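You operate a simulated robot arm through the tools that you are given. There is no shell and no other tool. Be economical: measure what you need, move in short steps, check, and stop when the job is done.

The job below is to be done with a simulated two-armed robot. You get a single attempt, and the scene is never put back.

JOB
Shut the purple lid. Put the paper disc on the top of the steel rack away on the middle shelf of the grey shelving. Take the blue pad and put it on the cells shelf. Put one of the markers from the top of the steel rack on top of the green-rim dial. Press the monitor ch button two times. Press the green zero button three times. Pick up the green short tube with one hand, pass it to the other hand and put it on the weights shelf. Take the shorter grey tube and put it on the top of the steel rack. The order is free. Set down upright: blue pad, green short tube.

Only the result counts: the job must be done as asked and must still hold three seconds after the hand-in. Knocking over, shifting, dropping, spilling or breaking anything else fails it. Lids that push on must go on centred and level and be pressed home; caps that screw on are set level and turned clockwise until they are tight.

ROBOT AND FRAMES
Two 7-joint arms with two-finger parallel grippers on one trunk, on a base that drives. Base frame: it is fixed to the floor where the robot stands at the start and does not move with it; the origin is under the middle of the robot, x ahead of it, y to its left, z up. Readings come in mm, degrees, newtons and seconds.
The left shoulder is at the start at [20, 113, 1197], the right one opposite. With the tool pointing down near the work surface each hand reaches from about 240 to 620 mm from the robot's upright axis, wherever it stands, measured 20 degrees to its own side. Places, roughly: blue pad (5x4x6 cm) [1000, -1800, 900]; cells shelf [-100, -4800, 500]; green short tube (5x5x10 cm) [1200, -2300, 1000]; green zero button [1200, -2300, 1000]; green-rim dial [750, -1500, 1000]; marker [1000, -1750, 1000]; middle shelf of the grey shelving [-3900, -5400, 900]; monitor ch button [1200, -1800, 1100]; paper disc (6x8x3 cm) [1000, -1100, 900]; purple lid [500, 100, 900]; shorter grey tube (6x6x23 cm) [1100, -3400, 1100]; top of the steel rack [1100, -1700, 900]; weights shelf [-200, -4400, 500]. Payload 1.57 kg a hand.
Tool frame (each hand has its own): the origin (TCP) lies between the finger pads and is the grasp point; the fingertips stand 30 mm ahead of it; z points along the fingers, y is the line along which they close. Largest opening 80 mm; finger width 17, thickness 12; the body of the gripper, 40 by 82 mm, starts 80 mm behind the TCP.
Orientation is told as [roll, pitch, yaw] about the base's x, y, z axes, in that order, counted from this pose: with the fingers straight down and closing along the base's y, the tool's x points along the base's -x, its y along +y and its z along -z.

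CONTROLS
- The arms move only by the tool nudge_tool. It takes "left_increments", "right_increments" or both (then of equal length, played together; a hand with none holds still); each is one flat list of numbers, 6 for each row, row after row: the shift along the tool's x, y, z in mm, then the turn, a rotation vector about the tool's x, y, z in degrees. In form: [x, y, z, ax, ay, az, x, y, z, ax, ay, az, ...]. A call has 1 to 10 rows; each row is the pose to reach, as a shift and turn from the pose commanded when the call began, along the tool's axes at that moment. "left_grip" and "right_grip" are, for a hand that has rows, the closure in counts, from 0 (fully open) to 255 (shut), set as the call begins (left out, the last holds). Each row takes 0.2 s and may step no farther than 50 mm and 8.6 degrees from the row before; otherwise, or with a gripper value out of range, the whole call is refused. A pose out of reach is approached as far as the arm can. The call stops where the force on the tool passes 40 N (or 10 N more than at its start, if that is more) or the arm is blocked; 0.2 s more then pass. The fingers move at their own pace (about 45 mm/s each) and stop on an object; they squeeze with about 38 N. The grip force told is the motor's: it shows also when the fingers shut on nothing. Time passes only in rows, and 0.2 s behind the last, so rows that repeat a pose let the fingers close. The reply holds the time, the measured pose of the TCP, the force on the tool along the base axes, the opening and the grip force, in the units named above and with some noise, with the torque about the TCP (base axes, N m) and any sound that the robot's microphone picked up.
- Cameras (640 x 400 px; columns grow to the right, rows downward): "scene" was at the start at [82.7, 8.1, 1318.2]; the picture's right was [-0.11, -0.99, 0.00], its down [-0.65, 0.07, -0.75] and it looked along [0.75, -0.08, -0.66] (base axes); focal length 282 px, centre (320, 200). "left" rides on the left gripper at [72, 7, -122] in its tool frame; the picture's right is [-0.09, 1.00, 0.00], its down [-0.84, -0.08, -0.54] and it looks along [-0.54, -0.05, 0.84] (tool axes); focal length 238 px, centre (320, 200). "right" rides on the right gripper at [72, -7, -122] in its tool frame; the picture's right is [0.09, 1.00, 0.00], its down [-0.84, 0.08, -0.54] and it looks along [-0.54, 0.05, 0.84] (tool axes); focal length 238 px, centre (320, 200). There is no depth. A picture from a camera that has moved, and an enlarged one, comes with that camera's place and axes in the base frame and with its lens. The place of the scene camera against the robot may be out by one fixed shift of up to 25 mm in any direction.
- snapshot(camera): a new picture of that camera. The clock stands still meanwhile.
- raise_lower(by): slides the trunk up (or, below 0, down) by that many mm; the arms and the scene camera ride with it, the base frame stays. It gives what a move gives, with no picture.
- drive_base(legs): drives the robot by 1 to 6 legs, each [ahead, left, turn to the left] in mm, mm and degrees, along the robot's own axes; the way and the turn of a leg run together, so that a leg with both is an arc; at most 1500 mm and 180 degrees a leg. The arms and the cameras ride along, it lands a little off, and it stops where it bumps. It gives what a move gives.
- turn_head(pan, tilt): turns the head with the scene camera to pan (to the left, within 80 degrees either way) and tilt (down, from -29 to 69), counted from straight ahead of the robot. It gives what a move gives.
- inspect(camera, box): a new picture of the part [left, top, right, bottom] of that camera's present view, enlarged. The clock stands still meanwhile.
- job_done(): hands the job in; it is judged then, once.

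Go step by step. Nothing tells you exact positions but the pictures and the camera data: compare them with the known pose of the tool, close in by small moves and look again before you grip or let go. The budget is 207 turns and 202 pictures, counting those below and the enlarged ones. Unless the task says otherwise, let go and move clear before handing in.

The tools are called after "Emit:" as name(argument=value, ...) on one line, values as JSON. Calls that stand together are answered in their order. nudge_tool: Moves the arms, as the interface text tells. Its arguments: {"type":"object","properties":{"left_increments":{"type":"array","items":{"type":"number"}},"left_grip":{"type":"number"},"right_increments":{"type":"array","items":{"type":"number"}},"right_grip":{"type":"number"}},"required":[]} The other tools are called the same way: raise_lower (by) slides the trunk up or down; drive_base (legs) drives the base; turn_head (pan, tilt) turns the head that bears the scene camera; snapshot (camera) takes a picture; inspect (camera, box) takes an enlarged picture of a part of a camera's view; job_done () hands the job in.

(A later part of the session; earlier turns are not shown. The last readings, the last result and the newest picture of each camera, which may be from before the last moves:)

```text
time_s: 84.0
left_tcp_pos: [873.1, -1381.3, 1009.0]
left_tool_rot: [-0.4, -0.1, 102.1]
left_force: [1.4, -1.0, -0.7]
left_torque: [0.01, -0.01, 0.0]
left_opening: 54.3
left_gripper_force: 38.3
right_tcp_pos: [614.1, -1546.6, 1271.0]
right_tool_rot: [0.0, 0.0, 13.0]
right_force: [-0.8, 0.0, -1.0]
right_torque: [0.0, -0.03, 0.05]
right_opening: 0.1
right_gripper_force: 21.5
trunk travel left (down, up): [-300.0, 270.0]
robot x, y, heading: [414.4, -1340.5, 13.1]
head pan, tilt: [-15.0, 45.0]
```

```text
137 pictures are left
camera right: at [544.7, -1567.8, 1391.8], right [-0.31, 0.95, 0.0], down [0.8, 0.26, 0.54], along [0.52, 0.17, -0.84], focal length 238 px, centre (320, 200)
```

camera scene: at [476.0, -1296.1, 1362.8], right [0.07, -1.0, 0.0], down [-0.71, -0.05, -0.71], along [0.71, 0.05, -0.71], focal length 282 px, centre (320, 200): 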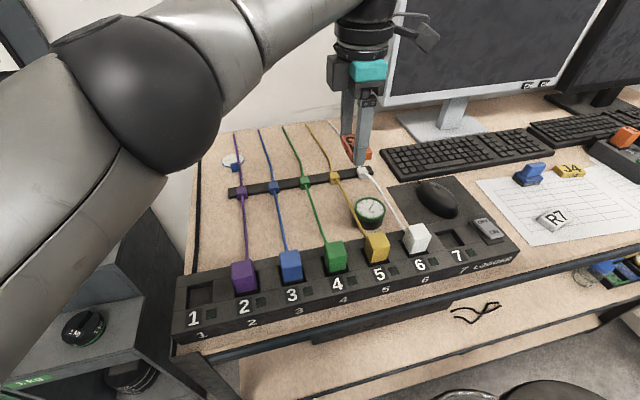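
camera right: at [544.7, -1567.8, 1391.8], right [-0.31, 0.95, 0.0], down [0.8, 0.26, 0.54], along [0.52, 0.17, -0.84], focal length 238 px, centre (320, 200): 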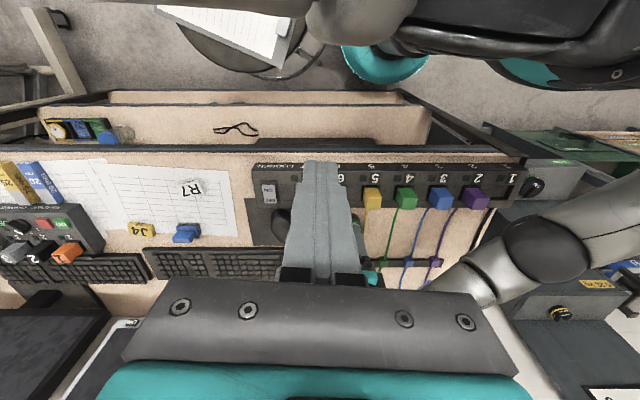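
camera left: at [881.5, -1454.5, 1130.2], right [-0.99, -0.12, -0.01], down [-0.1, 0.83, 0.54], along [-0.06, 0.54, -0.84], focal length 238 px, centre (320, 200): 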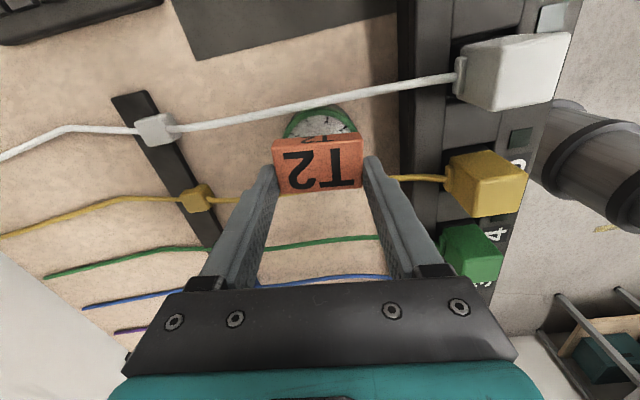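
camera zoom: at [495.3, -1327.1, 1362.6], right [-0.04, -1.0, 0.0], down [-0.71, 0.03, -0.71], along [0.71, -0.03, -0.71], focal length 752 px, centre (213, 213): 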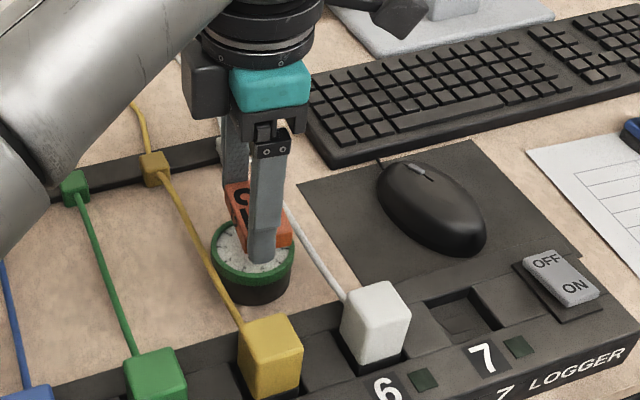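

Emit:
nudge_tool(left_increments=[3, 1, 10, 0, 0, 0, 3, 1, 18, 0, 0, 0, 3, 1, 21, 0, 0, 0, 3, 1, 23, 0, 0, 0])

Emit:
inspect(camera="scene", box=[300, 150, 400, 240])

Emit:
inspect(camera="left", box=[220, 80, 420, 220])

```text
time_s: 85.0
left_tcp_pos: [872.6, -1385.8, 986.2]
left_tool_rot: [-0.4, -0.1, 102.1]
left_force: [0.9, 0.0, 2.9]
left_torque: [0.04, 0.06, 0.0]
left_opening: 54.5
left_gripper_force: 37.8
right_tcp_pos: [612.8, -1547.1, 1271.9]
right_tool_rot: [0.0, -0.1, 13.0]
right_force: [-0.1, 0.5, -0.4]
right_torque: [0.0, 0.02, 0.0]
right_opening: 0.0
right_gripper_force: 20.8
trunk travel left (down, up): [-300.0, 270.0]
robot x, y, heading: [414.4, -1344.0, 13.0]
head pan, tilt: [-15.0, 45.0]
```

```text
4.44 times, centred on (350, 195) of scene
camera zoom: at [494.9, -1327.2, 1362.7], right [-0.04, -1.0, 0.0], down [-0.71, 0.03, -0.71], along [0.71, -0.03, -0.71], focal length 1253 px, centre (187, 222)
```

zoom: 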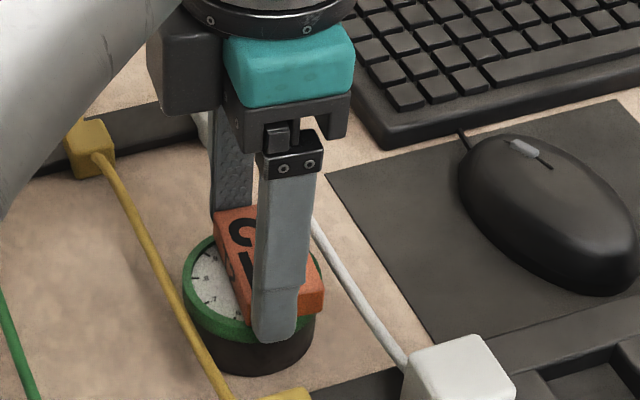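

```text
2.86 times, centred on (320, 150) of left
camera zoom: at [880.6, -1458.4, 1108.4], right [-0.99, -0.12, -0.01], down [-0.1, 0.83, 0.54], along [-0.06, 0.54, -0.84], focal length 681 px, centre (320, 343)
```

zoom: 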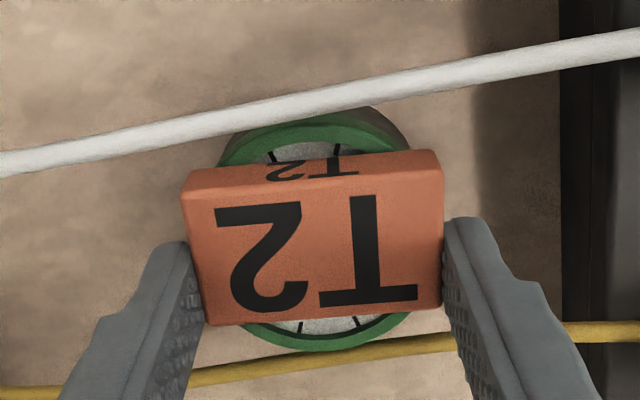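

T2 is centred and just touching the dial (2.9 N). I open gently.

Emit:
nudge_tool(left_increments=[0, 0, 1, 0, 0, 0])

Emit:
nudge_tool(left_increments=[0, 0, 0, 0, 0, 0, 0, 0, 0, 0, 0, 0], left_grip=42)

Emit:
inspect(camera="left", box=[220, 80, 420, 220])

```text
time_s: 85.3
left_tcp_pos: [872.7, -1385.3, 985.5]
left_tool_rot: [-0.5, -0.1, 102.1]
left_force: [0.8, 2.2, 10.2]
left_torque: [0.08, 0.28, -0.05]
left_opening: 54.5
left_gripper_force: 38.3
right_tcp_pos: [612.7, -1547.0, 1272.0]
right_tool_rot: [-0.1, -0.1, 12.9]
right_force: [-0.7, 0.5, -0.6]
right_torque: [-0.02, 0.02, -0.01]
right_opening: 0.2
right_gripper_force: 21.7
trunk travel left (down, up): [-300.0, 270.0]
robot x, y, heading: [415.9, -1341.5, 12.8]
head pan, tilt: [-15.0, 45.0]
```

```text
time_s: 86.0
left_tcp_pos: [871.2, -1385.8, 984.8]
left_tool_rot: [-0.3, -0.1, 102.1]
left_force: [-1.1, 0.5, 10.3]
left_torque: [-0.08, 0.38, -0.02]
left_opening: 67.8
left_gripper_force: 0.2
right_tcp_pos: [611.8, -1547.0, 1270.8]
right_tool_rot: [0.1, -0.2, 13.0]
right_force: [-0.1, 0.2, 0.3]
right_torque: [0.02, 0.01, 0.02]
right_opening: 0.0
right_gripper_force: 21.4
trunk travel left (down, up): [-300.0, 270.0]
robot x, y, heading: [412.9, -1342.1, 12.9]
head pan, tilt: [-15.0, 45.0]
```

```text
2.86 times, centred on (320, 150) of left
camera zoom: at [879.5, -1459.2, 1107.4], right [-0.99, -0.12, -0.01], down [-0.1, 0.83, 0.54], along [-0.06, 0.54, -0.84], focal length 681 px, centre (320, 343)
```

zoom: 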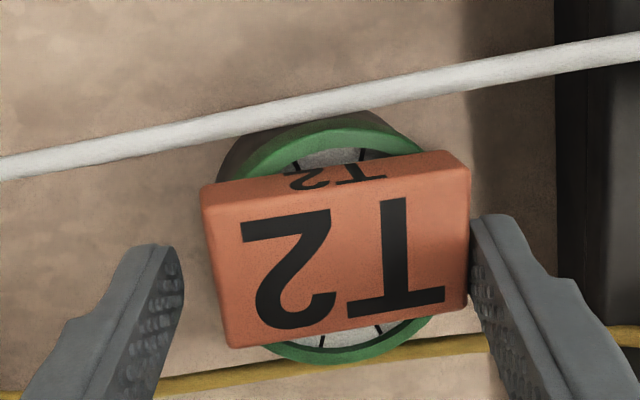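

Emit:
nudge_tool(left_increments=[0, 0, -1.5, 0, 0, 0, 0, 4, -2, 0, 0, 0, 0, 4, -10, 0, 0, 0, 0, 4, -30, 0, 0, 0])

Emit:
snapshot(camera="left")

Emit:
inspect(camera="scene", box=[300, 150, 400, 240])

```text
time_s: 87.0
left_tcp_pos: [867.8, -1386.2, 1015.4]
left_tool_rot: [-0.3, -0.2, 102.1]
left_force: [-0.5, -0.2, -0.4]
left_torque: [0.0, 0.0, 0.0]
left_opening: 67.0
left_gripper_force: 0.0
right_tcp_pos: [613.0, -1547.4, 1270.8]
right_tool_rot: [0.0, -0.1, 13.0]
right_force: [-0.2, 0.2, -0.2]
right_torque: [-0.04, 0.01, -0.01]
right_opening: 0.0
right_gripper_force: 21.0
trunk travel left (down, up): [-300.0, 270.0]
robot x, y, heading: [415.2, -1345.1, 12.8]
head pan, tilt: [-15.0, 45.0]
```

```text
133 pictures are left
camera left: at [876.7, -1459.5, 1137.2], right [-0.99, -0.12, -0.01], down [-0.1, 0.83, 0.55], along [-0.06, 0.54, -0.84], focal length 238 px, centre (320, 200)
```

left: 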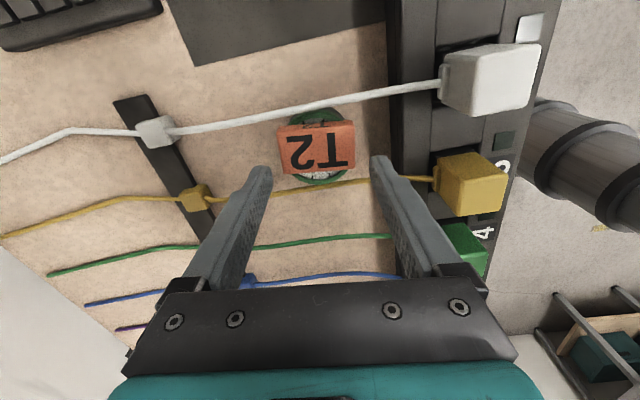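

```text
4.44 times, centred on (350, 195) of scene
camera zoom: at [495.0, -1327.3, 1362.7], right [-0.04, -1.0, 0.0], down [-0.71, 0.03, -0.71], along [0.71, -0.03, -0.71], focal length 1253 px, centre (187, 222)
```

zoom: 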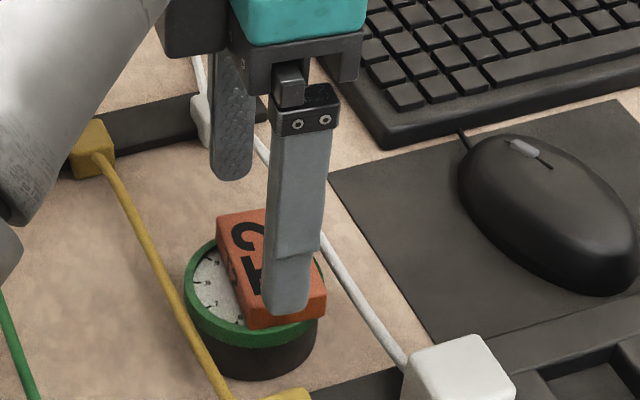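

T2 rests on the dial. Next, the paper disc: I bring the left hand up, turn it back to face forward, and move it toward the disc for a closer look.

Emit:
nudge_tool(left_increments=[0, 0, -40, 0, 0, 8.4, -10, -8, -75, 0, 0, 16.8, -40, -16, -75, 0, 0, 25.2, -70, -25, -75, 0, 0, 33.6, -100, -35, -75, 0, 0, 42, -130, -45, -75, 0, 0, 50.4, -160, -55, -75, 0, 0, 58.8, -190, -65, -75, 0, 0, 67.2, -210, -72, -75, 0, 0, 75.6, -224, -80, -75, 0, 0, 84], left_grip=0)

Emit:
drive_base(legs=[[0, 0, 5]])

Emit:
snapshot(camera="left")

Emit:
turn_head(pan=5, tilt=40)

Emit:
snapshot(camera="scene")

```text
time_s: 89.2
left_tcp_pos: [897.5, -1150.8, 1091.1]
left_tool_rot: [0.2, -0.3, 17.9]
left_force: [-0.1, 0.1, 0.0]
left_torque: [0.0, 0.02, -0.01]
left_opening: 80.2
left_gripper_force: 0.1
right_tcp_pos: [612.1, -1546.6, 1270.9]
right_tool_rot: [-0.1, 0.0, 13.0]
right_force: [1.0, 0.7, 0.7]
right_torque: [0.01, 0.02, -0.04]
right_opening: 0.0
right_gripper_force: 20.8
trunk travel left (down, up): [-300.0, 270.0]
robot x, y, heading: [416.3, -1346.4, 13.0]
head pan, tilt: [-15.0, 45.0]
```

```text
time_s: 90.0
left_tcp_pos: [879.8, -1109.4, 1093.3]
left_tool_rot: [0.2, -0.3, 23.0]
left_force: [0.1, 0.3, -1.0]
left_torque: [0.0, 0.01, 0.03]
left_opening: 80.0
left_gripper_force: 0.1
right_tcp_pos: [629.4, -1528.6, 1271.0]
right_tool_rot: [0.0, 0.0, 17.9]
right_force: [0.0, -0.1, -0.4]
right_torque: [0.0, 0.01, 0.05]
right_opening: 0.0
right_gripper_force: 21.6
trunk travel left (down, up): [-300.0, 270.0]
robot x, y, heading: [415.9, -1342.1, 18.1]
head pan, tilt: [-15.0, 45.0]
```

```text
131 pictures are left
camera left: at [810.6, -1133.3, 1213.2], right [-0.31, 0.95, 0.0], down [0.8, 0.25, 0.55], along [0.52, 0.17, -0.84], focal length 238 px, centre (320, 200)
```

left: 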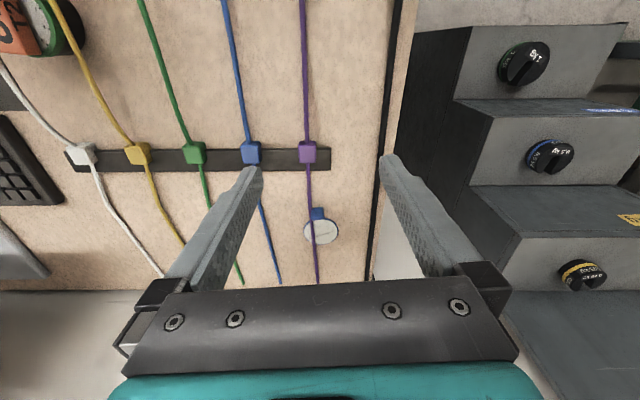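

```text
time_s: 90.9
left_tcp_pos: [879.4, -1110.3, 1091.8]
left_tool_rot: [0.2, -0.3, 23.1]
left_force: [-0.4, -0.1, -0.4]
left_torque: [0.01, 0.0, 0.02]
left_opening: 80.2
left_gripper_force: 0.0
right_tcp_pos: [629.7, -1529.1, 1270.6]
right_tool_rot: [0.0, 0.0, 18.0]
right_force: [-0.2, -0.2, 0.1]
right_torque: [-0.01, -0.01, 0.01]
right_opening: 0.1
right_gripper_force: 20.9
trunk travel left (down, up): [-300.0, 270.0]
robot x, y, heading: [411.0, -1347.8, 17.8]
head pan, tilt: [5.0, 40.0]
```

```text
130 pictures are left
camera scene: at [492.0, -1290.5, 1369.9], right [0.39, -0.92, 0.0], down [-0.59, -0.25, -0.77], along [0.71, 0.3, -0.64], focal length 282 px, centre (320, 200)
```

scene: 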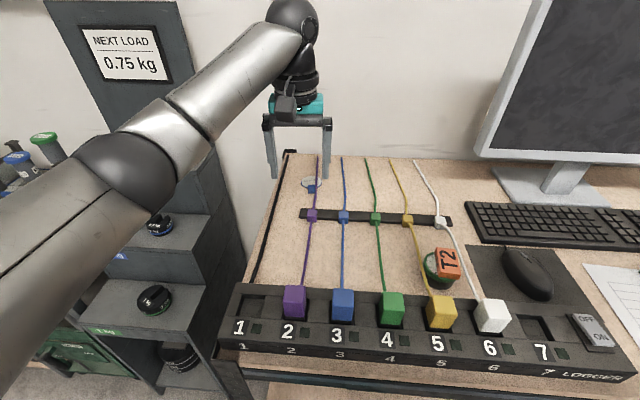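

Emit:
inspect(camera="left", box=[270, 130, 400, 290])

Emit:
inspect(camera="scene", box=[270, 150, 370, 230])

```text
2.50 times, centred on (335, 210) of left
camera zoom: at [810.6, -1133.6, 1213.3], right [-0.31, 0.95, 0.0], down [0.8, 0.25, 0.55], along [0.52, 0.17, -0.84], focal length 596 px, centre (282, 175)
```

zoom: 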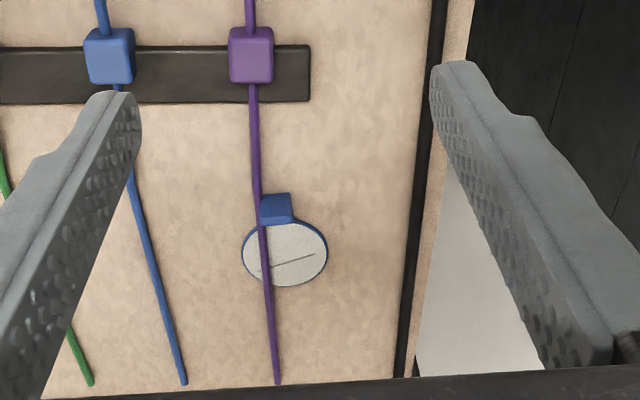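

```text
5.00 times, centred on (320, 190) of scene
camera zoom: at [492.0, -1290.5, 1369.9], right [0.39, -0.92, 0.0], down [-0.59, -0.25, -0.77], along [0.71, 0.3, -0.64], focal length 1410 px, centre (320, 250)
```

zoom: 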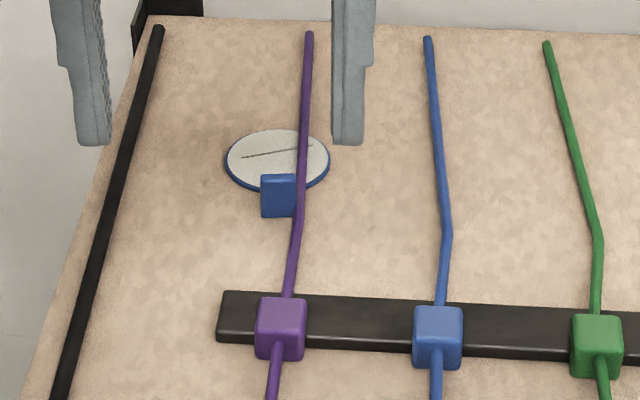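

The tab stands at about [993, −1077], facing yaw ≈23°, which matches the gripper. It is too far for a vertical grasp, so I lower the trunk 50 mm and pitch the left tool 40° forward.

Emit:
raise_lower(by=-40)

Emit:
nudge_tool(left_increments=[0, 0, 0, 0, -8, 0, 0, 0, 0, 0, -16, 0, 0, 0, 0, 0, -24, 0, 0, 0, 0, 0, -32, 0, 0, 0, 0, 0, -40, 0], left_grip=100)

Emit:
snapshot(camera="left")

```text
time_s: 91.7
left_tcp_pos: [878.5, -1110.0, 1052.0]
left_tool_rot: [0.2, -0.2, 23.1]
left_force: [0.3, -0.1, 0.2]
left_torque: [0.0, 0.0, -0.01]
left_opening: 80.3
left_gripper_force: 0.1
right_tcp_pos: [629.0, -1528.0, 1231.3]
right_tool_rot: [0.0, 0.0, 17.9]
right_force: [-0.2, -0.7, -0.5]
right_torque: [0.04, 0.0, 0.02]
right_opening: 0.0
right_gripper_force: 21.2
trunk travel left (down, up): [-260.0, 310.0]
robot x, y, heading: [414.7, -1343.7, 17.9]
head pan, tilt: [5.0, 40.0]
```

```text
time_s: 92.9
left_tcp_pos: [879.3, -1109.3, 1051.8]
left_tool_rot: [0.0, -40.4, 23.1]
left_force: [-0.5, 0.1, -0.1]
left_torque: [-0.03, 0.0, -0.01]
left_opening: 48.6
left_gripper_force: 0.0
right_tcp_pos: [629.7, -1527.8, 1230.3]
right_tool_rot: [0.0, -0.1, 18.0]
right_force: [-0.4, 0.4, 0.3]
right_torque: [-0.03, -0.03, 0.04]
right_opening: 0.3
right_gripper_force: 20.5
trunk travel left (down, up): [-260.0, 310.0]
robot x, y, heading: [416.3, -1344.2, 17.8]
head pan, tilt: [5.0, 40.0]
```

```text
127 pictures are left
camera left: at [753.8, -1157.3, 1098.6], right [-0.33, 0.94, 0.06], down [0.29, 0.04, 0.96], along [0.9, 0.33, -0.29], focal length 238 px, centre (320, 200)
```

left: 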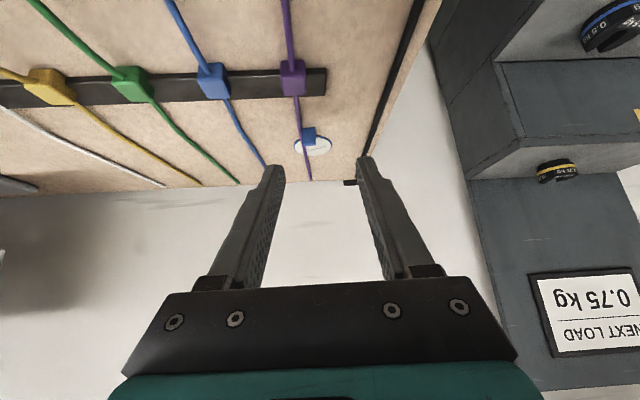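

Emit:
nudge_tool(left_increments=[-8, -8, 40, 0, 0, 0, -15, -15, 80, 0, 0, 0, -15, -15, 100, 0, 0, 0])

Emit:
snapshot(camera="left")

Emit:
inspect(camera="scene", box=[260, 130, 380, 230])

```text
time_s: 93.7
left_tcp_pos: [952.9, -1094.6, 985.6]
left_tool_rot: [0.2, -40.5, 22.9]
left_force: [-0.3, 1.1, -0.6]
left_torque: [-0.01, 0.02, -0.01]
left_opening: 48.7
left_gripper_force: 0.0
right_tcp_pos: [630.7, -1528.4, 1231.2]
right_tool_rot: [0.0, 0.0, 17.9]
right_force: [0.4, 0.3, -0.4]
right_torque: [0.04, 0.0, -0.04]
right_opening: 0.0
right_gripper_force: 21.2
trunk travel left (down, up): [-260.0, 310.0]
robot x, y, heading: [414.4, -1342.3, 17.7]
head pan, tilt: [5.0, 40.0]
```

```text
126 pictures are left
camera left: at [828.9, -1141.5, 1031.4], right [-0.33, 0.94, 0.06], down [0.29, 0.04, 0.95], along [0.9, 0.33, -0.29], focal length 238 px, centre (320, 200)
```

left: 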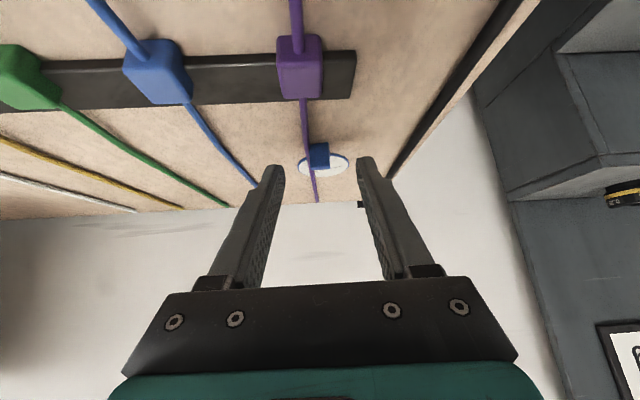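

```text
4.00 times, centred on (320, 180) of scene
camera zoom: at [492.0, -1290.4, 1329.9], right [0.39, -0.92, 0.0], down [-0.59, -0.25, -0.77], along [0.71, 0.3, -0.64], focal length 1128 px, centre (320, 280)
```

zoom: 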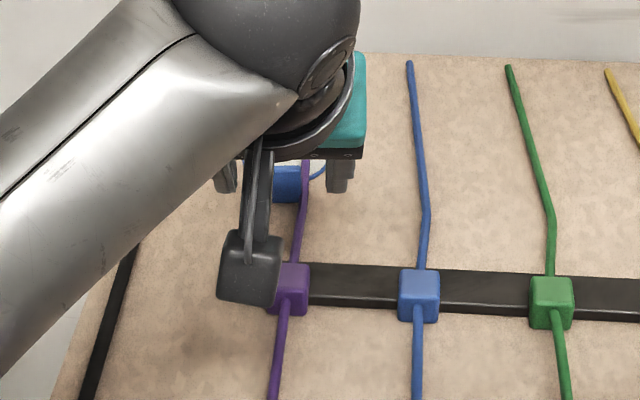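

Emit:
nudge_tool(left_increments=[-1, 0, 20, 0, 0, 0, -1, 0, 32, 0, 0, 0, -1, 0, 38, 0, 0, 0])

Emit:
inspect(camera="left", box=[220, 80, 420, 220])

```text
time_s: 94.5
left_tcp_pos: [978.3, -1085.0, 957.9]
left_tool_rot: [0.1, -40.3, 23.1]
left_force: [0.0, 0.2, -0.2]
left_torque: [-0.03, 0.0, 0.01]
left_opening: 48.9
left_gripper_force: 0.1
right_tcp_pos: [630.5, -1529.7, 1230.6]
right_tool_rot: [0.0, 0.0, 17.9]
right_force: [0.0, -0.9, -1.1]
right_torque: [0.0, -0.01, -0.01]
right_opening: 0.1
right_gripper_force: 21.6
trunk travel left (down, up): [-260.0, 310.0]
robot x, y, heading: [419.1, -1346.0, 18.1]
head pan, tilt: [5.0, 40.0]
```

```text
2.86 times, centred on (320, 150) of left
camera zoom: at [853.2, -1131.5, 1004.0], right [-0.33, 0.94, 0.06], down [0.3, 0.04, 0.95], along [0.9, 0.33, -0.29], focal length 681 px, centre (320, 343)
```

zoom: 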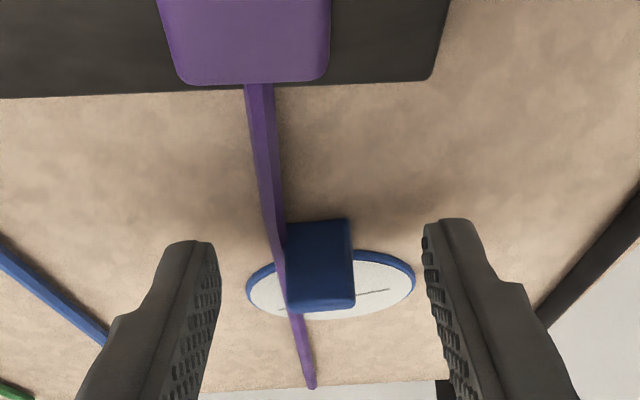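

Fingers straddle the tab. A few more millimetres, then close.

Emit:
nudge_tool(left_increments=[0, 1, 3, 0, 0, 0, 0, 1, 5, 0, 0, 0])

Emit:
nudge_tool(left_increments=[0, 0, 0, 0, 0, 0, 0, 0, 0, 0, 0, 0, 0, 0, 0, 0, 0, 0], left_grip=255)

Emit:
inspect(camera="left", box=[220, 80, 420, 220])

```text
time_s: 95.1
left_tcp_pos: [981.8, -1081.8, 951.5]
left_tool_rot: [0.1, -40.4, 23.0]
left_force: [0.4, 0.4, -0.2]
left_torque: [0.01, 0.03, -0.01]
left_opening: 48.7
left_gripper_force: 0.0
right_tcp_pos: [631.5, -1529.3, 1229.4]
right_tool_rot: [0.1, 0.1, 17.8]
right_force: [-0.8, -0.5, 0.4]
right_torque: [0.02, 0.02, -0.03]
right_opening: 0.0
right_gripper_force: 21.2
trunk travel left (down, up): [-260.0, 310.0]
robot x, y, heading: [417.3, -1344.3, 18.0]
head pan, tilt: [5.0, 40.0]
```

```text
time_s: 95.9
left_tcp_pos: [981.8, -1080.8, 953.2]
left_tool_rot: [0.2, -40.3, 23.1]
left_force: [0.6, 0.3, 0.1]
left_torque: [-0.01, 0.0, 0.02]
left_opening: 0.0
left_gripper_force: 11.8
right_tcp_pos: [630.0, -1529.0, 1230.7]
right_tool_rot: [0.1, 0.0, 17.9]
right_force: [0.0, 0.8, -0.8]
right_torque: [-0.05, -0.03, 0.03]
right_opening: 0.0
right_gripper_force: 21.6
trunk travel left (down, up): [-260.0, 310.0]
robot x, y, heading: [417.4, -1345.0, 17.8]
head pan, tilt: [5.0, 40.0]
```

```text
2.86 times, centred on (320, 150) of left
camera zoom: at [856.0, -1129.0, 999.7], right [-0.33, 0.94, 0.06], down [0.3, 0.04, 0.95], along [0.9, 0.33, -0.29], focal length 681 px, centre (320, 343)
```

zoom: 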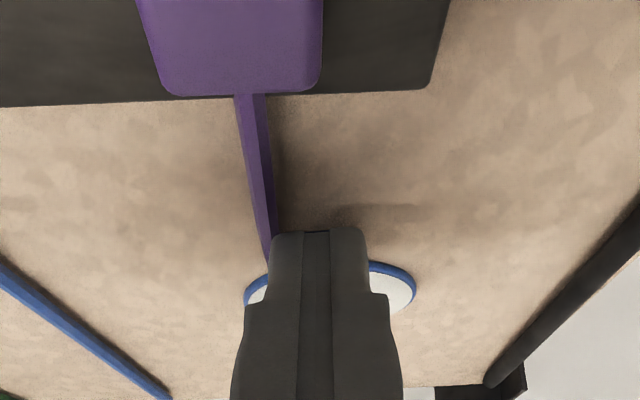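

The fingers closed short of the tab; the pictures put its front face at x≈1010. I open, advance 20 mm and retry.

Emit:
nudge_tool(left_increments=[0, 0, 0, 0, 0, 0, 0, 0, 0, 0, 0, 0, 0, 0, 0, 0, 0, 0, -8, 0, 5, 0, 0, 0, -16, 0, 10, 0, 0, 0], left_grip=100)

Emit:
inspect(camera="left", box=[220, 80, 420, 220])

```text
time_s: 97.1
left_tcp_pos: [997.9, -1072.8, 955.5]
left_tool_rot: [0.2, -40.4, 23.0]
left_force: [-0.1, 0.5, 1.1]
left_torque: [0.01, 0.01, 0.03]
left_opening: 48.6
left_gripper_force: 0.1
right_tcp_pos: [630.4, -1529.4, 1231.0]
right_tool_rot: [0.1, 0.0, 17.9]
right_force: [0.5, 0.1, 0.3]
right_torque: [0.04, -0.02, 0.02]
right_opening: 0.2
right_gripper_force: 21.6
trunk travel left (down, up): [-260.0, 310.0]
robot x, y, heading: [414.5, -1344.5, 18.0]
head pan, tilt: [5.0, 40.0]
```

```text
2.86 times, centred on (320, 150) of left
camera zoom: at [872.7, -1121.1, 1002.2], right [-0.33, 0.94, 0.06], down [0.29, 0.04, 0.95], along [0.9, 0.33, -0.29], focal length 681 px, centre (320, 343)
```

zoom: 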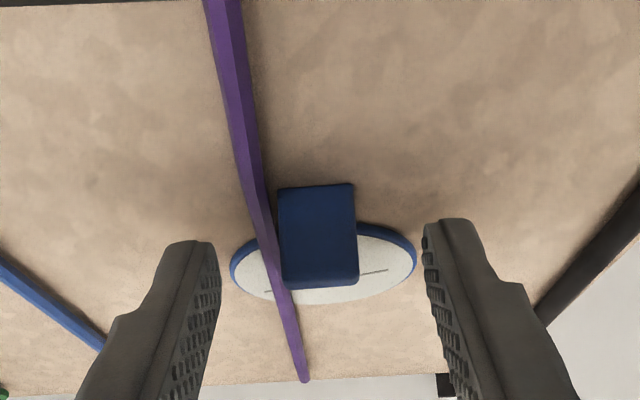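

Emit:
nudge_tool(left_increments=[-2, 1, 5, 0, 0, 0])

Emit:
nudge_tool(left_increments=[0, 0, 0, 0, 0, 0, 0, 0, 0, 0, 0, 0, 0, 0, 0, 0, 0, 0], left_grip=255)

Emit:
inspect(camera="left", box=[220, 80, 420, 220])

```text
time_s: 97.5
left_tcp_pos: [1002.3, -1070.8, 953.5]
left_tool_rot: [0.1, -40.3, 23.0]
left_force: [0.4, 0.6, 0.1]
left_torque: [-0.01, 0.0, 0.02]
left_opening: 48.7
left_gripper_force: 0.1
right_tcp_pos: [629.5, -1529.4, 1230.8]
right_tool_rot: [0.0, 0.0, 17.9]
right_force: [-0.3, 0.6, 0.0]
right_torque: [-0.03, -0.01, -0.01]
right_opening: 0.0
right_gripper_force: 21.0
trunk travel left (down, up): [-260.0, 310.0]
robot x, y, heading: [416.8, -1343.3, 17.8]
head pan, tilt: [5.0, 40.0]
```

```text
time_s: 98.3
left_tcp_pos: [1002.5, -1071.2, 952.8]
left_tool_rot: [0.1, -40.4, 22.9]
left_force: [-0.1, 0.6, 0.0]
left_torque: [0.01, -0.05, 0.0]
left_opening: 16.8
left_gripper_force: 22.7
right_tcp_pos: [631.4, -1529.3, 1230.5]
right_tool_rot: [0.0, 0.0, 17.9]
right_force: [-0.9, 0.4, -0.7]
right_torque: [0.01, 0.01, -0.01]
right_opening: 0.0
right_gripper_force: 21.0
trunk travel left (down, up): [-260.0, 310.0]
robot x, y, heading: [411.5, -1343.7, 17.7]
head pan, tilt: [5.0, 40.0]
```

```text
2.86 times, centred on (320, 150) of left
camera zoom: at [876.7, -1118.4, 999.9], right [-0.33, 0.94, 0.06], down [0.29, 0.04, 0.95], along [0.9, 0.33, -0.29], focal length 681 px, centre (320, 343)
```

zoom: 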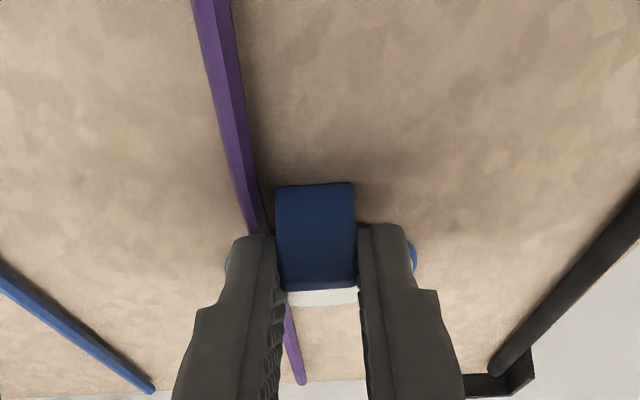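

The tab is gripped. I slide it left clear of the purple cable, then lift.

Emit:
nudge_tool(left_increments=[-1, 12, -1, 0, 0, 0, -1, 24, -1, 0, 0, 0, -2, 36, -2, 0, 0, 0, -14, 36, -17, 0, 0, 0, -38, 36, -46, 0, 0, 0, -64, 36, -77, 0, 0, 0, -90, 36, -107, 0, 0, 0])

Emit:
snapshot(camera="left")

Emit:
snapshot(camera="scene")

```text
time_s: 99.9
left_tcp_pos: [987.9, -1039.1, 1093.6]
left_tool_rot: [0.1, -40.3, 22.9]
left_force: [0.1, 0.6, -1.2]
left_torque: [-0.05, 0.0, -0.01]
left_opening: 16.2
left_gripper_force: 32.2
right_tcp_pos: [629.5, -1529.7, 1231.2]
right_tool_rot: [0.0, -0.1, 17.8]
right_force: [0.0, -0.1, 0.2]
right_torque: [0.01, -0.01, 0.04]
right_opening: 0.0
right_gripper_force: 21.7
trunk travel left (down, up): [-260.0, 310.0]
robot x, y, heading: [415.5, -1342.3, 18.1]
head pan, tilt: [5.0, 40.0]
```

```text
120 pictures are left
camera left: at [862.1, -1086.3, 1140.6], right [-0.33, 0.94, 0.06], down [0.3, 0.04, 0.95], along [0.9, 0.33, -0.29], focal length 238 px, centre (320, 200)
```

left: 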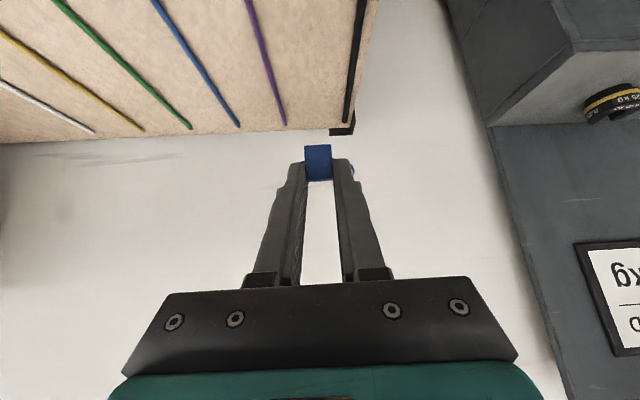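

```text
119 pictures are left
camera scene: at [491.9, -1290.7, 1329.9], right [0.39, -0.92, 0.0], down [-0.59, -0.25, -0.77], along [0.71, 0.3, -0.64], focal length 282 px, centre (320, 200)
```

scene: 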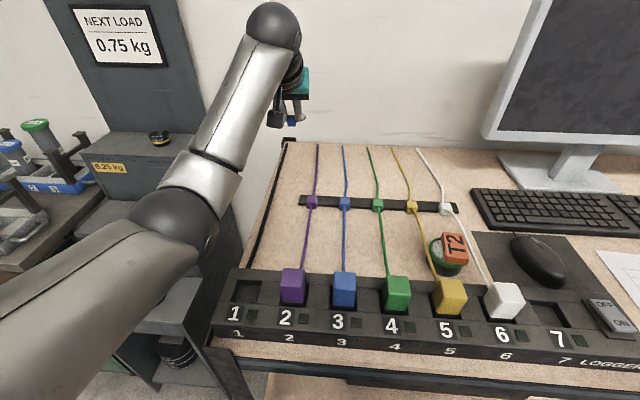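

Got the disc. I pull the hand back, then drive round the stool to the other side for the blue pad with the right hand.

Emit:
nudge_tool(left_increments=[30, 0, -30, 0, 0, 0, 60, 0, -58, 0, 0, 0, 90, 0, -83, 0, 0, 0, 120, 0, -108, 0, 0, 0, 150, 0, -133, 0, 0, 0])

Emit:
drive_base(legs=[[-575, 0, 0], [0, -925, 0], [565, 0, 0], [0, 0, 55]])

Emit:
turn_head(pan=-25, tilt=45)

Emit:
snapshot(camera="scene")

Emit:
snapshot(camera="right")

```text
time_s: 101.1
left_tcp_pos: [800.4, -1118.5, 1096.9]
left_tool_rot: [0.2, -40.3, 23.0]
left_force: [0.5, -0.6, -0.5]
left_torque: [-0.03, 0.03, -0.01]
left_opening: 16.6
left_gripper_force: 32.2
right_tcp_pos: [628.5, -1529.2, 1232.0]
right_tool_rot: [0.0, -0.2, 17.9]
right_force: [0.8, 0.3, 0.3]
right_torque: [-0.01, -0.05, -0.01]
right_opening: 0.0
right_gripper_force: 20.8
trunk travel left (down, up): [-260.0, 310.0]
robot x, y, heading: [414.3, -1343.0, 18.0]
head pan, tilt: [5.0, 40.0]
```

```text
time_s: 114.1
left_tcp_pos: [744.5, -1781.6, 1096.5]
left_tool_rot: [0.0, -40.3, 76.4]
left_force: [0.5, 0.1, 0.0]
left_torque: [-0.03, 0.02, -0.01]
left_opening: 16.4
left_gripper_force: 31.7
right_tcp_pos: [972.5, -2163.5, 1231.3]
right_tool_rot: [0.0, -0.1, 71.3]
right_force: [0.3, 0.0, 0.3]
right_torque: [-0.01, 0.0, 0.05]
right_opening: 0.2
right_gripper_force: 21.3
trunk travel left (down, up): [-260.0, 310.0]
robot x, y, heading: [696.6, -2226.5, 71.4]
head pan, tilt: [5.0, 40.0]
```

```text
time_s: 115.1
left_tcp_pos: [744.2, -1780.8, 1096.5]
left_tool_rot: [0.1, -40.4, 76.4]
left_force: [0.1, 0.0, -0.5]
left_torque: [-0.01, 0.03, 0.04]
left_opening: 15.8
left_gripper_force: 31.9
right_tcp_pos: [970.4, -2162.4, 1231.2]
right_tool_rot: [0.0, 0.0, 71.3]
right_force: [-0.5, 0.1, -0.9]
right_torque: [0.03, -0.03, 0.01]
right_opening: 0.1
right_gripper_force: 21.2
trunk travel left (down, up): [-260.0, 310.0]
robot x, y, heading: [694.2, -2224.3, 70.9]
head pan, tilt: [-25.0, 45.0]
```

```text
118 pictures are left
camera scene: at [742.7, -2140.4, 1322.7], right [0.72, -0.69, 0.0], down [-0.49, -0.51, -0.71], along [0.49, 0.51, -0.71], focal length 282 px, centre (320, 200)
```

scene: 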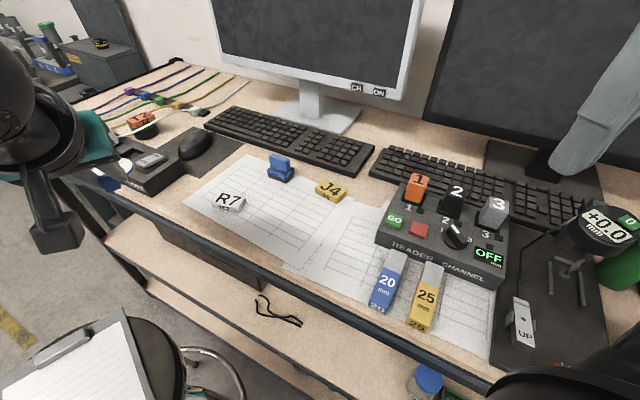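

```text
117 pictures are left
camera right: at [954.2, -2232.5, 1351.8], right [-0.97, 0.23, 0.0], down [0.19, 0.82, 0.54], along [0.13, 0.53, -0.84], focal length 238 px, centre (320, 200)
```

right: 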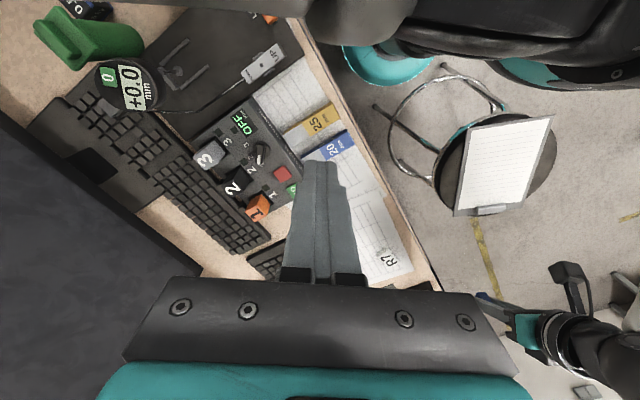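

CH on the left monitor is in reach of the free right hand from here. I turn the right tool to face the monitor and bring it in front of the button.

Emit:
nudge_tool(right_increments=[-28, -1, 5, 0, 0, 7.6, -56, -2, 10, 0, 0, 15.2, -84, -3, 15, 0, 0, 22.8, -112, -4, 20, 0, 0, 30.4, -140, -5, 25, 0, 0, 38, -168, -6, 28, 0, 0, 45.6, -195, -7, 31, 0, 0, 53])

Emit:
nudge_tool(right_increments=[-10, 13, 12, 0, -8.5, 0, -21, 26, 25, 0, -17, 0, -31, 39, 37, 0, -25.5, 0, -42, 52, 50, 0, -34, 0, -52, 65, 62, 0, -42.5, 0, -63, 78, 75, 0, -51, 0, -73, 91, 87, 0, -59.5, 0, -84, 104, 100, 0, -68, 0, -94, 117, 112, 0, -76.5, 0, -105, 129, 125, 0, -85, 0])

Emit:
snapshot(camera="right")

Emit:
snapshot(camera="scene")

```text
time_s: 116.7
left_tcp_pos: [744.0, -1779.4, 1095.8]
left_tool_rot: [0.2, -40.3, 76.4]
left_force: [-0.5, 0.7, 0.0]
left_torque: [0.01, -0.01, 0.0]
left_opening: 16.3
left_gripper_force: 32.1
right_tcp_pos: [1039.9, -1979.7, 1197.8]
right_tool_rot: [0.0, 0.0, 18.1]
right_force: [0.2, 0.4, -0.5]
right_torque: [-0.04, 0.0, -0.01]
right_opening: 0.0
right_gripper_force: 21.3
trunk travel left (down, up): [-260.0, 310.0]
robot x, y, heading: [690.2, -2222.8, 71.2]
head pan, tilt: [-25.0, 45.0]
```

```text
time_s: 118.9
left_tcp_pos: [743.3, -1780.6, 1096.3]
left_tool_rot: [0.1, -40.2, 76.4]
left_force: [-0.1, 0.5, -0.3]
left_torque: [-0.02, 0.01, 0.0]
left_opening: 16.4
left_gripper_force: 32.1
right_tcp_pos: [1100.6, -1824.4, 1073.8]
right_tool_rot: [1.3, -85.2, 17.1]
right_force: [0.5, 0.3, 0.2]
right_torque: [-0.01, 0.0, -0.01]
right_opening: 0.0
right_gripper_force: 21.2
trunk travel left (down, up): [-260.0, 310.0]
robot x, y, heading: [692.3, -2223.3, 71.1]
head pan, tilt: [-25.0, 45.0]
```

```text
116 pictures are left
camera right: at [981.2, -1869.2, 1012.1], right [-0.32, 0.94, -0.09], down [-0.47, -0.08, 0.88], along [0.82, 0.32, 0.47], focal length 238 px, centre (320, 200)
```

right: 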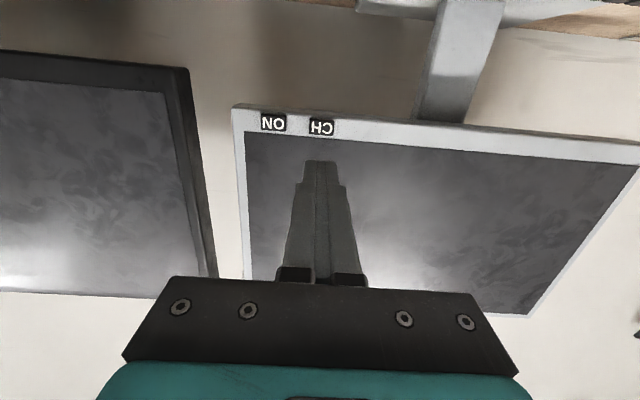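

```text
115 pictures are left
camera scene: at [742.7, -2140.0, 1322.6], right [0.72, -0.69, 0.0], down [-0.49, -0.51, -0.71], along [0.49, 0.51, -0.71], focal length 282 px, centre (320, 200)
```

scene: 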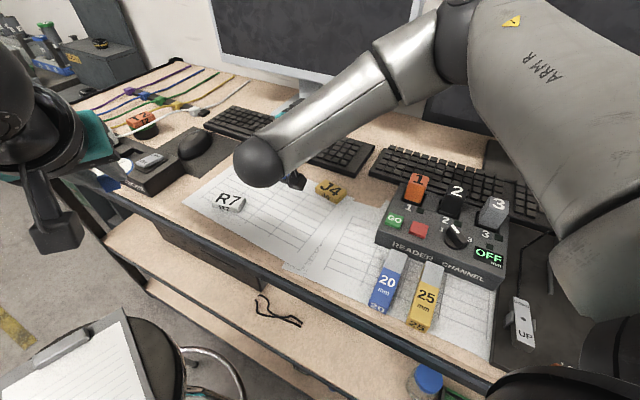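

Emit:
nudge_tool(right_increments=[5, 0, 30, 0, 0, 0, 5, 0, 55, 0, 0, 0])

Emit:
inspect(camera="right", box=[220, 60, 420, 200])

```text
time_s: 119.5
left_tcp_pos: [744.0, -1782.2, 1096.2]
left_tool_rot: [0.1, -40.4, 76.4]
left_force: [0.9, -0.1, -0.1]
left_torque: [-0.05, 0.01, -0.02]
left_opening: 16.1
left_gripper_force: 31.8
right_tcp_pos: [1150.1, -1808.8, 1064.2]
right_tool_rot: [0.2, -85.0, 18.2]
right_force: [0.6, -1.1, -0.6]
right_torque: [-0.01, -0.03, 0.03]
right_opening: 0.0
right_gripper_force: 21.2
trunk travel left (down, up): [-260.0, 310.0]
robot x, y, heading: [695.0, -2225.6, 71.2]
head pan, tilt: [-25.0, 45.0]
```

```text
2.86 times, centred on (320, 130) of right
camera zoom: at [1031.6, -1853.2, 1002.4], right [-0.32, 0.94, -0.09], down [-0.47, -0.07, 0.88], along [0.82, 0.33, 0.47], focal length 681 px, centre (320, 400)
```

zoom: 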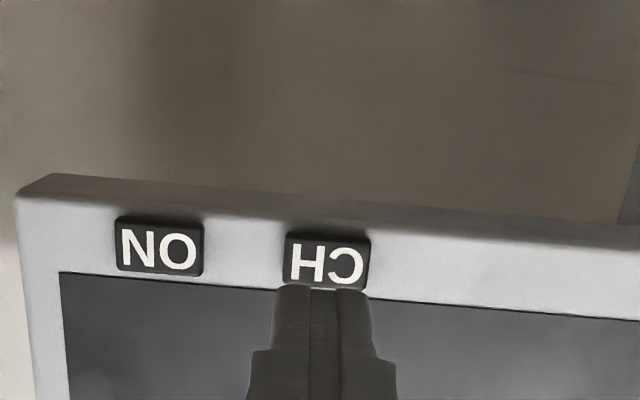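

Emit:
nudge_tool(right_increments=[-2, 3, 20, 0, 0, 0, -3, 4, 34, 0, 0, 0, -3, 4, 38, 0, 0, 0, -3, 4, 41, 0, 0, 0, -3, 4, 43, 0, 0, 0])

Emit:
inspect(camera="right", box=[220, 60, 420, 200])

```text
time_s: 120.7
left_tcp_pos: [743.5, -1782.4, 1096.1]
left_tool_rot: [0.0, -40.4, 76.4]
left_force: [-0.1, 0.3, -0.2]
left_torque: [0.0, -0.01, -0.01]
left_opening: 16.1
left_gripper_force: 32.1
right_tcp_pos: [1190.5, -1792.3, 1064.6]
right_tool_rot: [0.3, -84.9, 18.1]
right_force: [-2.2, -1.0, 0.7]
right_torque: [0.01, -0.03, -0.02]
right_opening: 0.0
right_gripper_force: 21.7
trunk travel left (down, up): [-260.0, 310.0]
robot x, y, heading: [693.0, -2226.0, 71.0]
head pan, tilt: [-25.0, 45.0]
```

```text
2.86 times, centred on (320, 130) of right
camera zoom: at [1070.7, -1836.5, 1002.6], right [-0.32, 0.94, -0.09], down [-0.47, -0.07, 0.88], along [0.82, 0.33, 0.47], focal length 681 px, centre (320, 400)
```

zoom: 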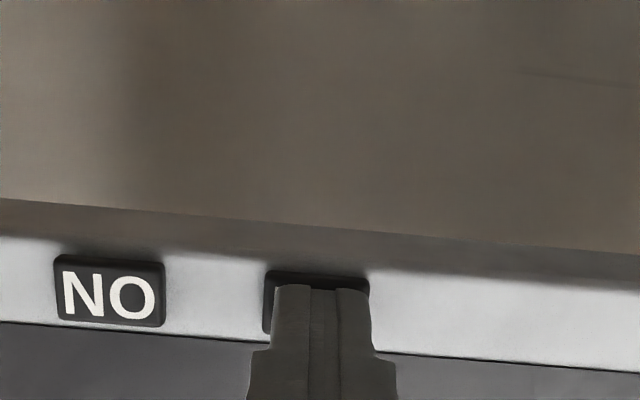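

Contact with CH is starting (2 N). I push a few mm further.

Emit:
nudge_tool(right_increments=[0, 0, 1.5, 0, 0, 0, 0, 0, 3, 0, 0, 0])

```text
time_s: 121.3
left_tcp_pos: [742.5, -1781.7, 1097.6]
left_tool_rot: [0.2, -40.4, 76.4]
left_force: [-0.4, -0.6, -0.2]
left_torque: [-0.02, 0.02, -0.01]
left_opening: 16.2
left_gripper_force: 32.0
right_tcp_pos: [1192.7, -1791.1, 1065.6]
right_tool_rot: [0.3, -85.0, 18.1]
right_force: [-6.2, -2.9, 0.6]
right_torque: [0.04, -0.04, -0.02]
right_opening: 0.0
right_gripper_force: 21.5
trunk travel left (down, up): [-260.0, 310.0]
robot x, y, heading: [696.0, -2223.3, 71.5]
head pan, tilt: [-25.0, 45.0]
heard: click
```

First CH click. Release and press once more, then back off.

Emit:
nudge_tool(right_increments=[0, 0, -10, 0, 0, 0, 0, 0, -10, 0, 0, 0, 0, 0, -4, 0, 0, 0, 0, 0, -2, 0, 0, 0, 0, 0, 0, 0, 0, 0])

Emit:
nudge_tool(right_increments=[0, 0, -20, 0, 0, 0, 0, 0, -60, 0, 0, 0, 0, 0, -100, 0, 0, 0])

```text
time_s: 122.5
left_tcp_pos: [742.3, -1781.6, 1098.0]
left_tool_rot: [0.1, -40.4, 76.5]
left_force: [-0.1, -0.5, -0.4]
left_torque: [-0.02, 0.0, 0.01]
left_opening: 16.5
left_gripper_force: 31.5
right_tcp_pos: [1192.5, -1791.7, 1064.9]
right_tool_rot: [0.4, -85.1, 17.9]
right_force: [-5.1, -4.6, 1.9]
right_torque: [0.05, -0.06, -0.12]
right_opening: 0.0
right_gripper_force: 21.6
trunk travel left (down, up): [-260.0, 310.0]
robot x, y, heading: [695.9, -2221.1, 71.1]
head pan, tilt: [-25.0, 45.0]
heard: click
```

```text
time_s: 123.3
left_tcp_pos: [744.4, -1781.3, 1095.5]
left_tool_rot: [0.1, -40.3, 76.4]
left_force: [-0.3, 0.8, -0.1]
left_torque: [0.02, 0.0, 0.0]
left_opening: 16.1
left_gripper_force: 31.3
right_tcp_pos: [1099.2, -1822.8, 1072.6]
right_tool_rot: [0.9, -85.1, 17.5]
right_force: [0.9, 0.7, 0.9]
right_torque: [0.0, -0.02, 0.02]
right_opening: 0.3
right_gripper_force: 21.2
trunk travel left (down, up): [-260.0, 310.0]
robot x, y, heading: [693.4, -2227.7, 71.3]
head pan, tilt: [-25.0, 45.0]
```

CH done twice. I lift the right hand, turn it back to pointing down and look at the blue pad.

Emit:
nudge_tool(right_increments=[-15, 0, -15, 0, 8.5, 0, -35, 0, -30, 0, 17, 0, -55, 6, -45, 0, 25.5, 0, -65, 14, -55, 0, 34, 0, -70, 20, -65, 0, 42.5, 0, -70, 26, -75, 0, 51, 0, -70, 32, -80, 0, 59.5, 0, -70, 38, -84, 0, 68, 0, -70, 44, -84, 0, 76.5, 0, -70, 48, -84, 0, 85, 0], right_grip=0)

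Emit:
snapshot(camera="right")

Emit:
inspect(camera="scene", box=[180, 120, 380, 260])

```text
time_s: 125.5
left_tcp_pos: [744.8, -1780.7, 1097.0]
left_tool_rot: [0.1, -40.2, 76.4]
left_force: [-0.2, -0.5, 0.0]
left_torque: [-0.01, 0.0, -0.02]
left_opening: 16.3
left_gripper_force: 31.5
right_tcp_pos: [1009.0, -1799.6, 1150.0]
right_tool_rot: [0.1, 0.1, 18.3]
right_force: [0.1, -0.5, 0.4]
right_torque: [-0.01, 0.0, 0.02]
right_opening: 79.9
right_gripper_force: 0.1
trunk travel left (down, up): [-260.0, 310.0]
robot x, y, heading: [693.5, -2225.6, 71.3]
head pan, tilt: [-25.0, 45.0]
```

```text
112 pictures are left
camera right: at [944.1, -1827.5, 1271.2], right [-0.4, 0.92, 0.0], down [0.77, 0.34, 0.54], along [0.49, 0.22, -0.84], focal length 238 px, centre (320, 200)
```

right: 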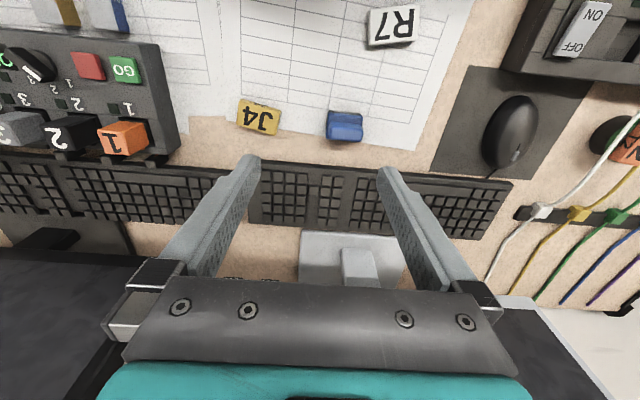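

```text
2.86 times, centred on (280, 190) of scene
camera zoom: at [742.9, -2140.3, 1322.6], right [0.72, -0.69, 0.0], down [-0.49, -0.51, -0.71], along [0.49, 0.51, -0.71], focal length 806 px, centre (434, 229)
```

zoom: 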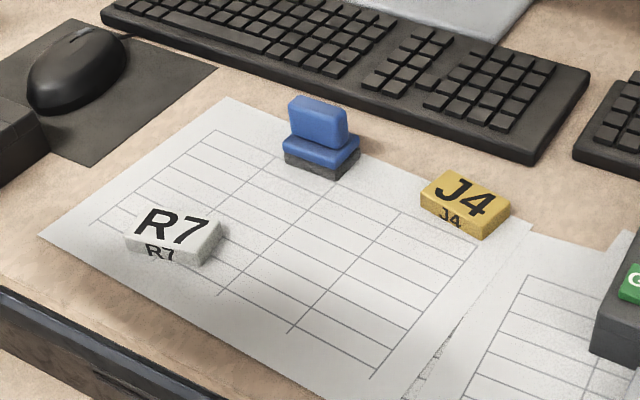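

The pad is at about [1013, −1762], its handle plate lying across the closing direction. I'll grip it with the tool pitched 45° so that it can later be set into a shelf.

Emit:
nudge_tool(right_increments=[8, 6, 20, 0, -7.5, 0, 16, 12, 40, 0, -15, 0, 25, 18, 60, 0, -22.5, 0, 33, 24, 80, 0, -30, 0, 41, 30, 100, 0, -37.5, 0, 49.6, 35, 118, 0, -45, 0])

Emit:
snapshot(camera="right")

```text
time_s: 126.9
left_tcp_pos: [744.8, -1782.0, 1096.5]
left_tool_rot: [0.1, -40.3, 76.4]
left_force: [0.0, -0.3, -0.7]
left_torque: [-0.02, -0.01, -0.03]
left_opening: 16.1
left_gripper_force: 31.5
right_tcp_pos: [952.7, -1782.6, 1031.3]
right_tool_rot: [0.1, -45.1, 18.3]
right_force: [-0.6, 0.2, 0.0]
right_torque: [0.04, 0.01, 0.02]
right_opening: 80.3
right_gripper_force: 0.0
trunk travel left (down, up): [-260.0, 310.0]
robot x, y, heading: [692.8, -2224.0, 71.4]
head pan, tilt: [-25.0, 45.0]
```

```text
110 pictures are left
camera right: at [823.8, -1831.2, 1065.6], right [-0.38, 0.92, -0.06], down [0.17, 0.14, 0.98], along [0.91, 0.35, -0.21], focal length 238 px, centre (320, 200)
```

right: 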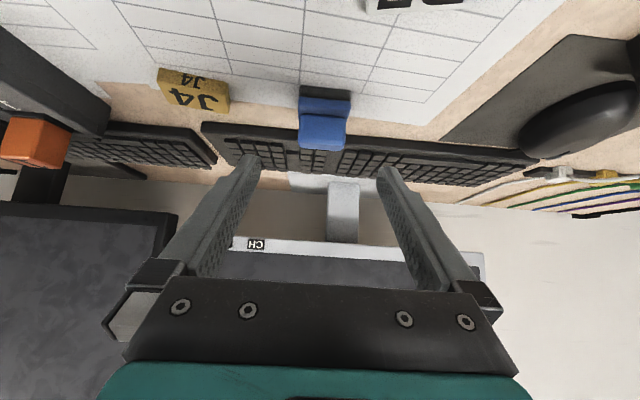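

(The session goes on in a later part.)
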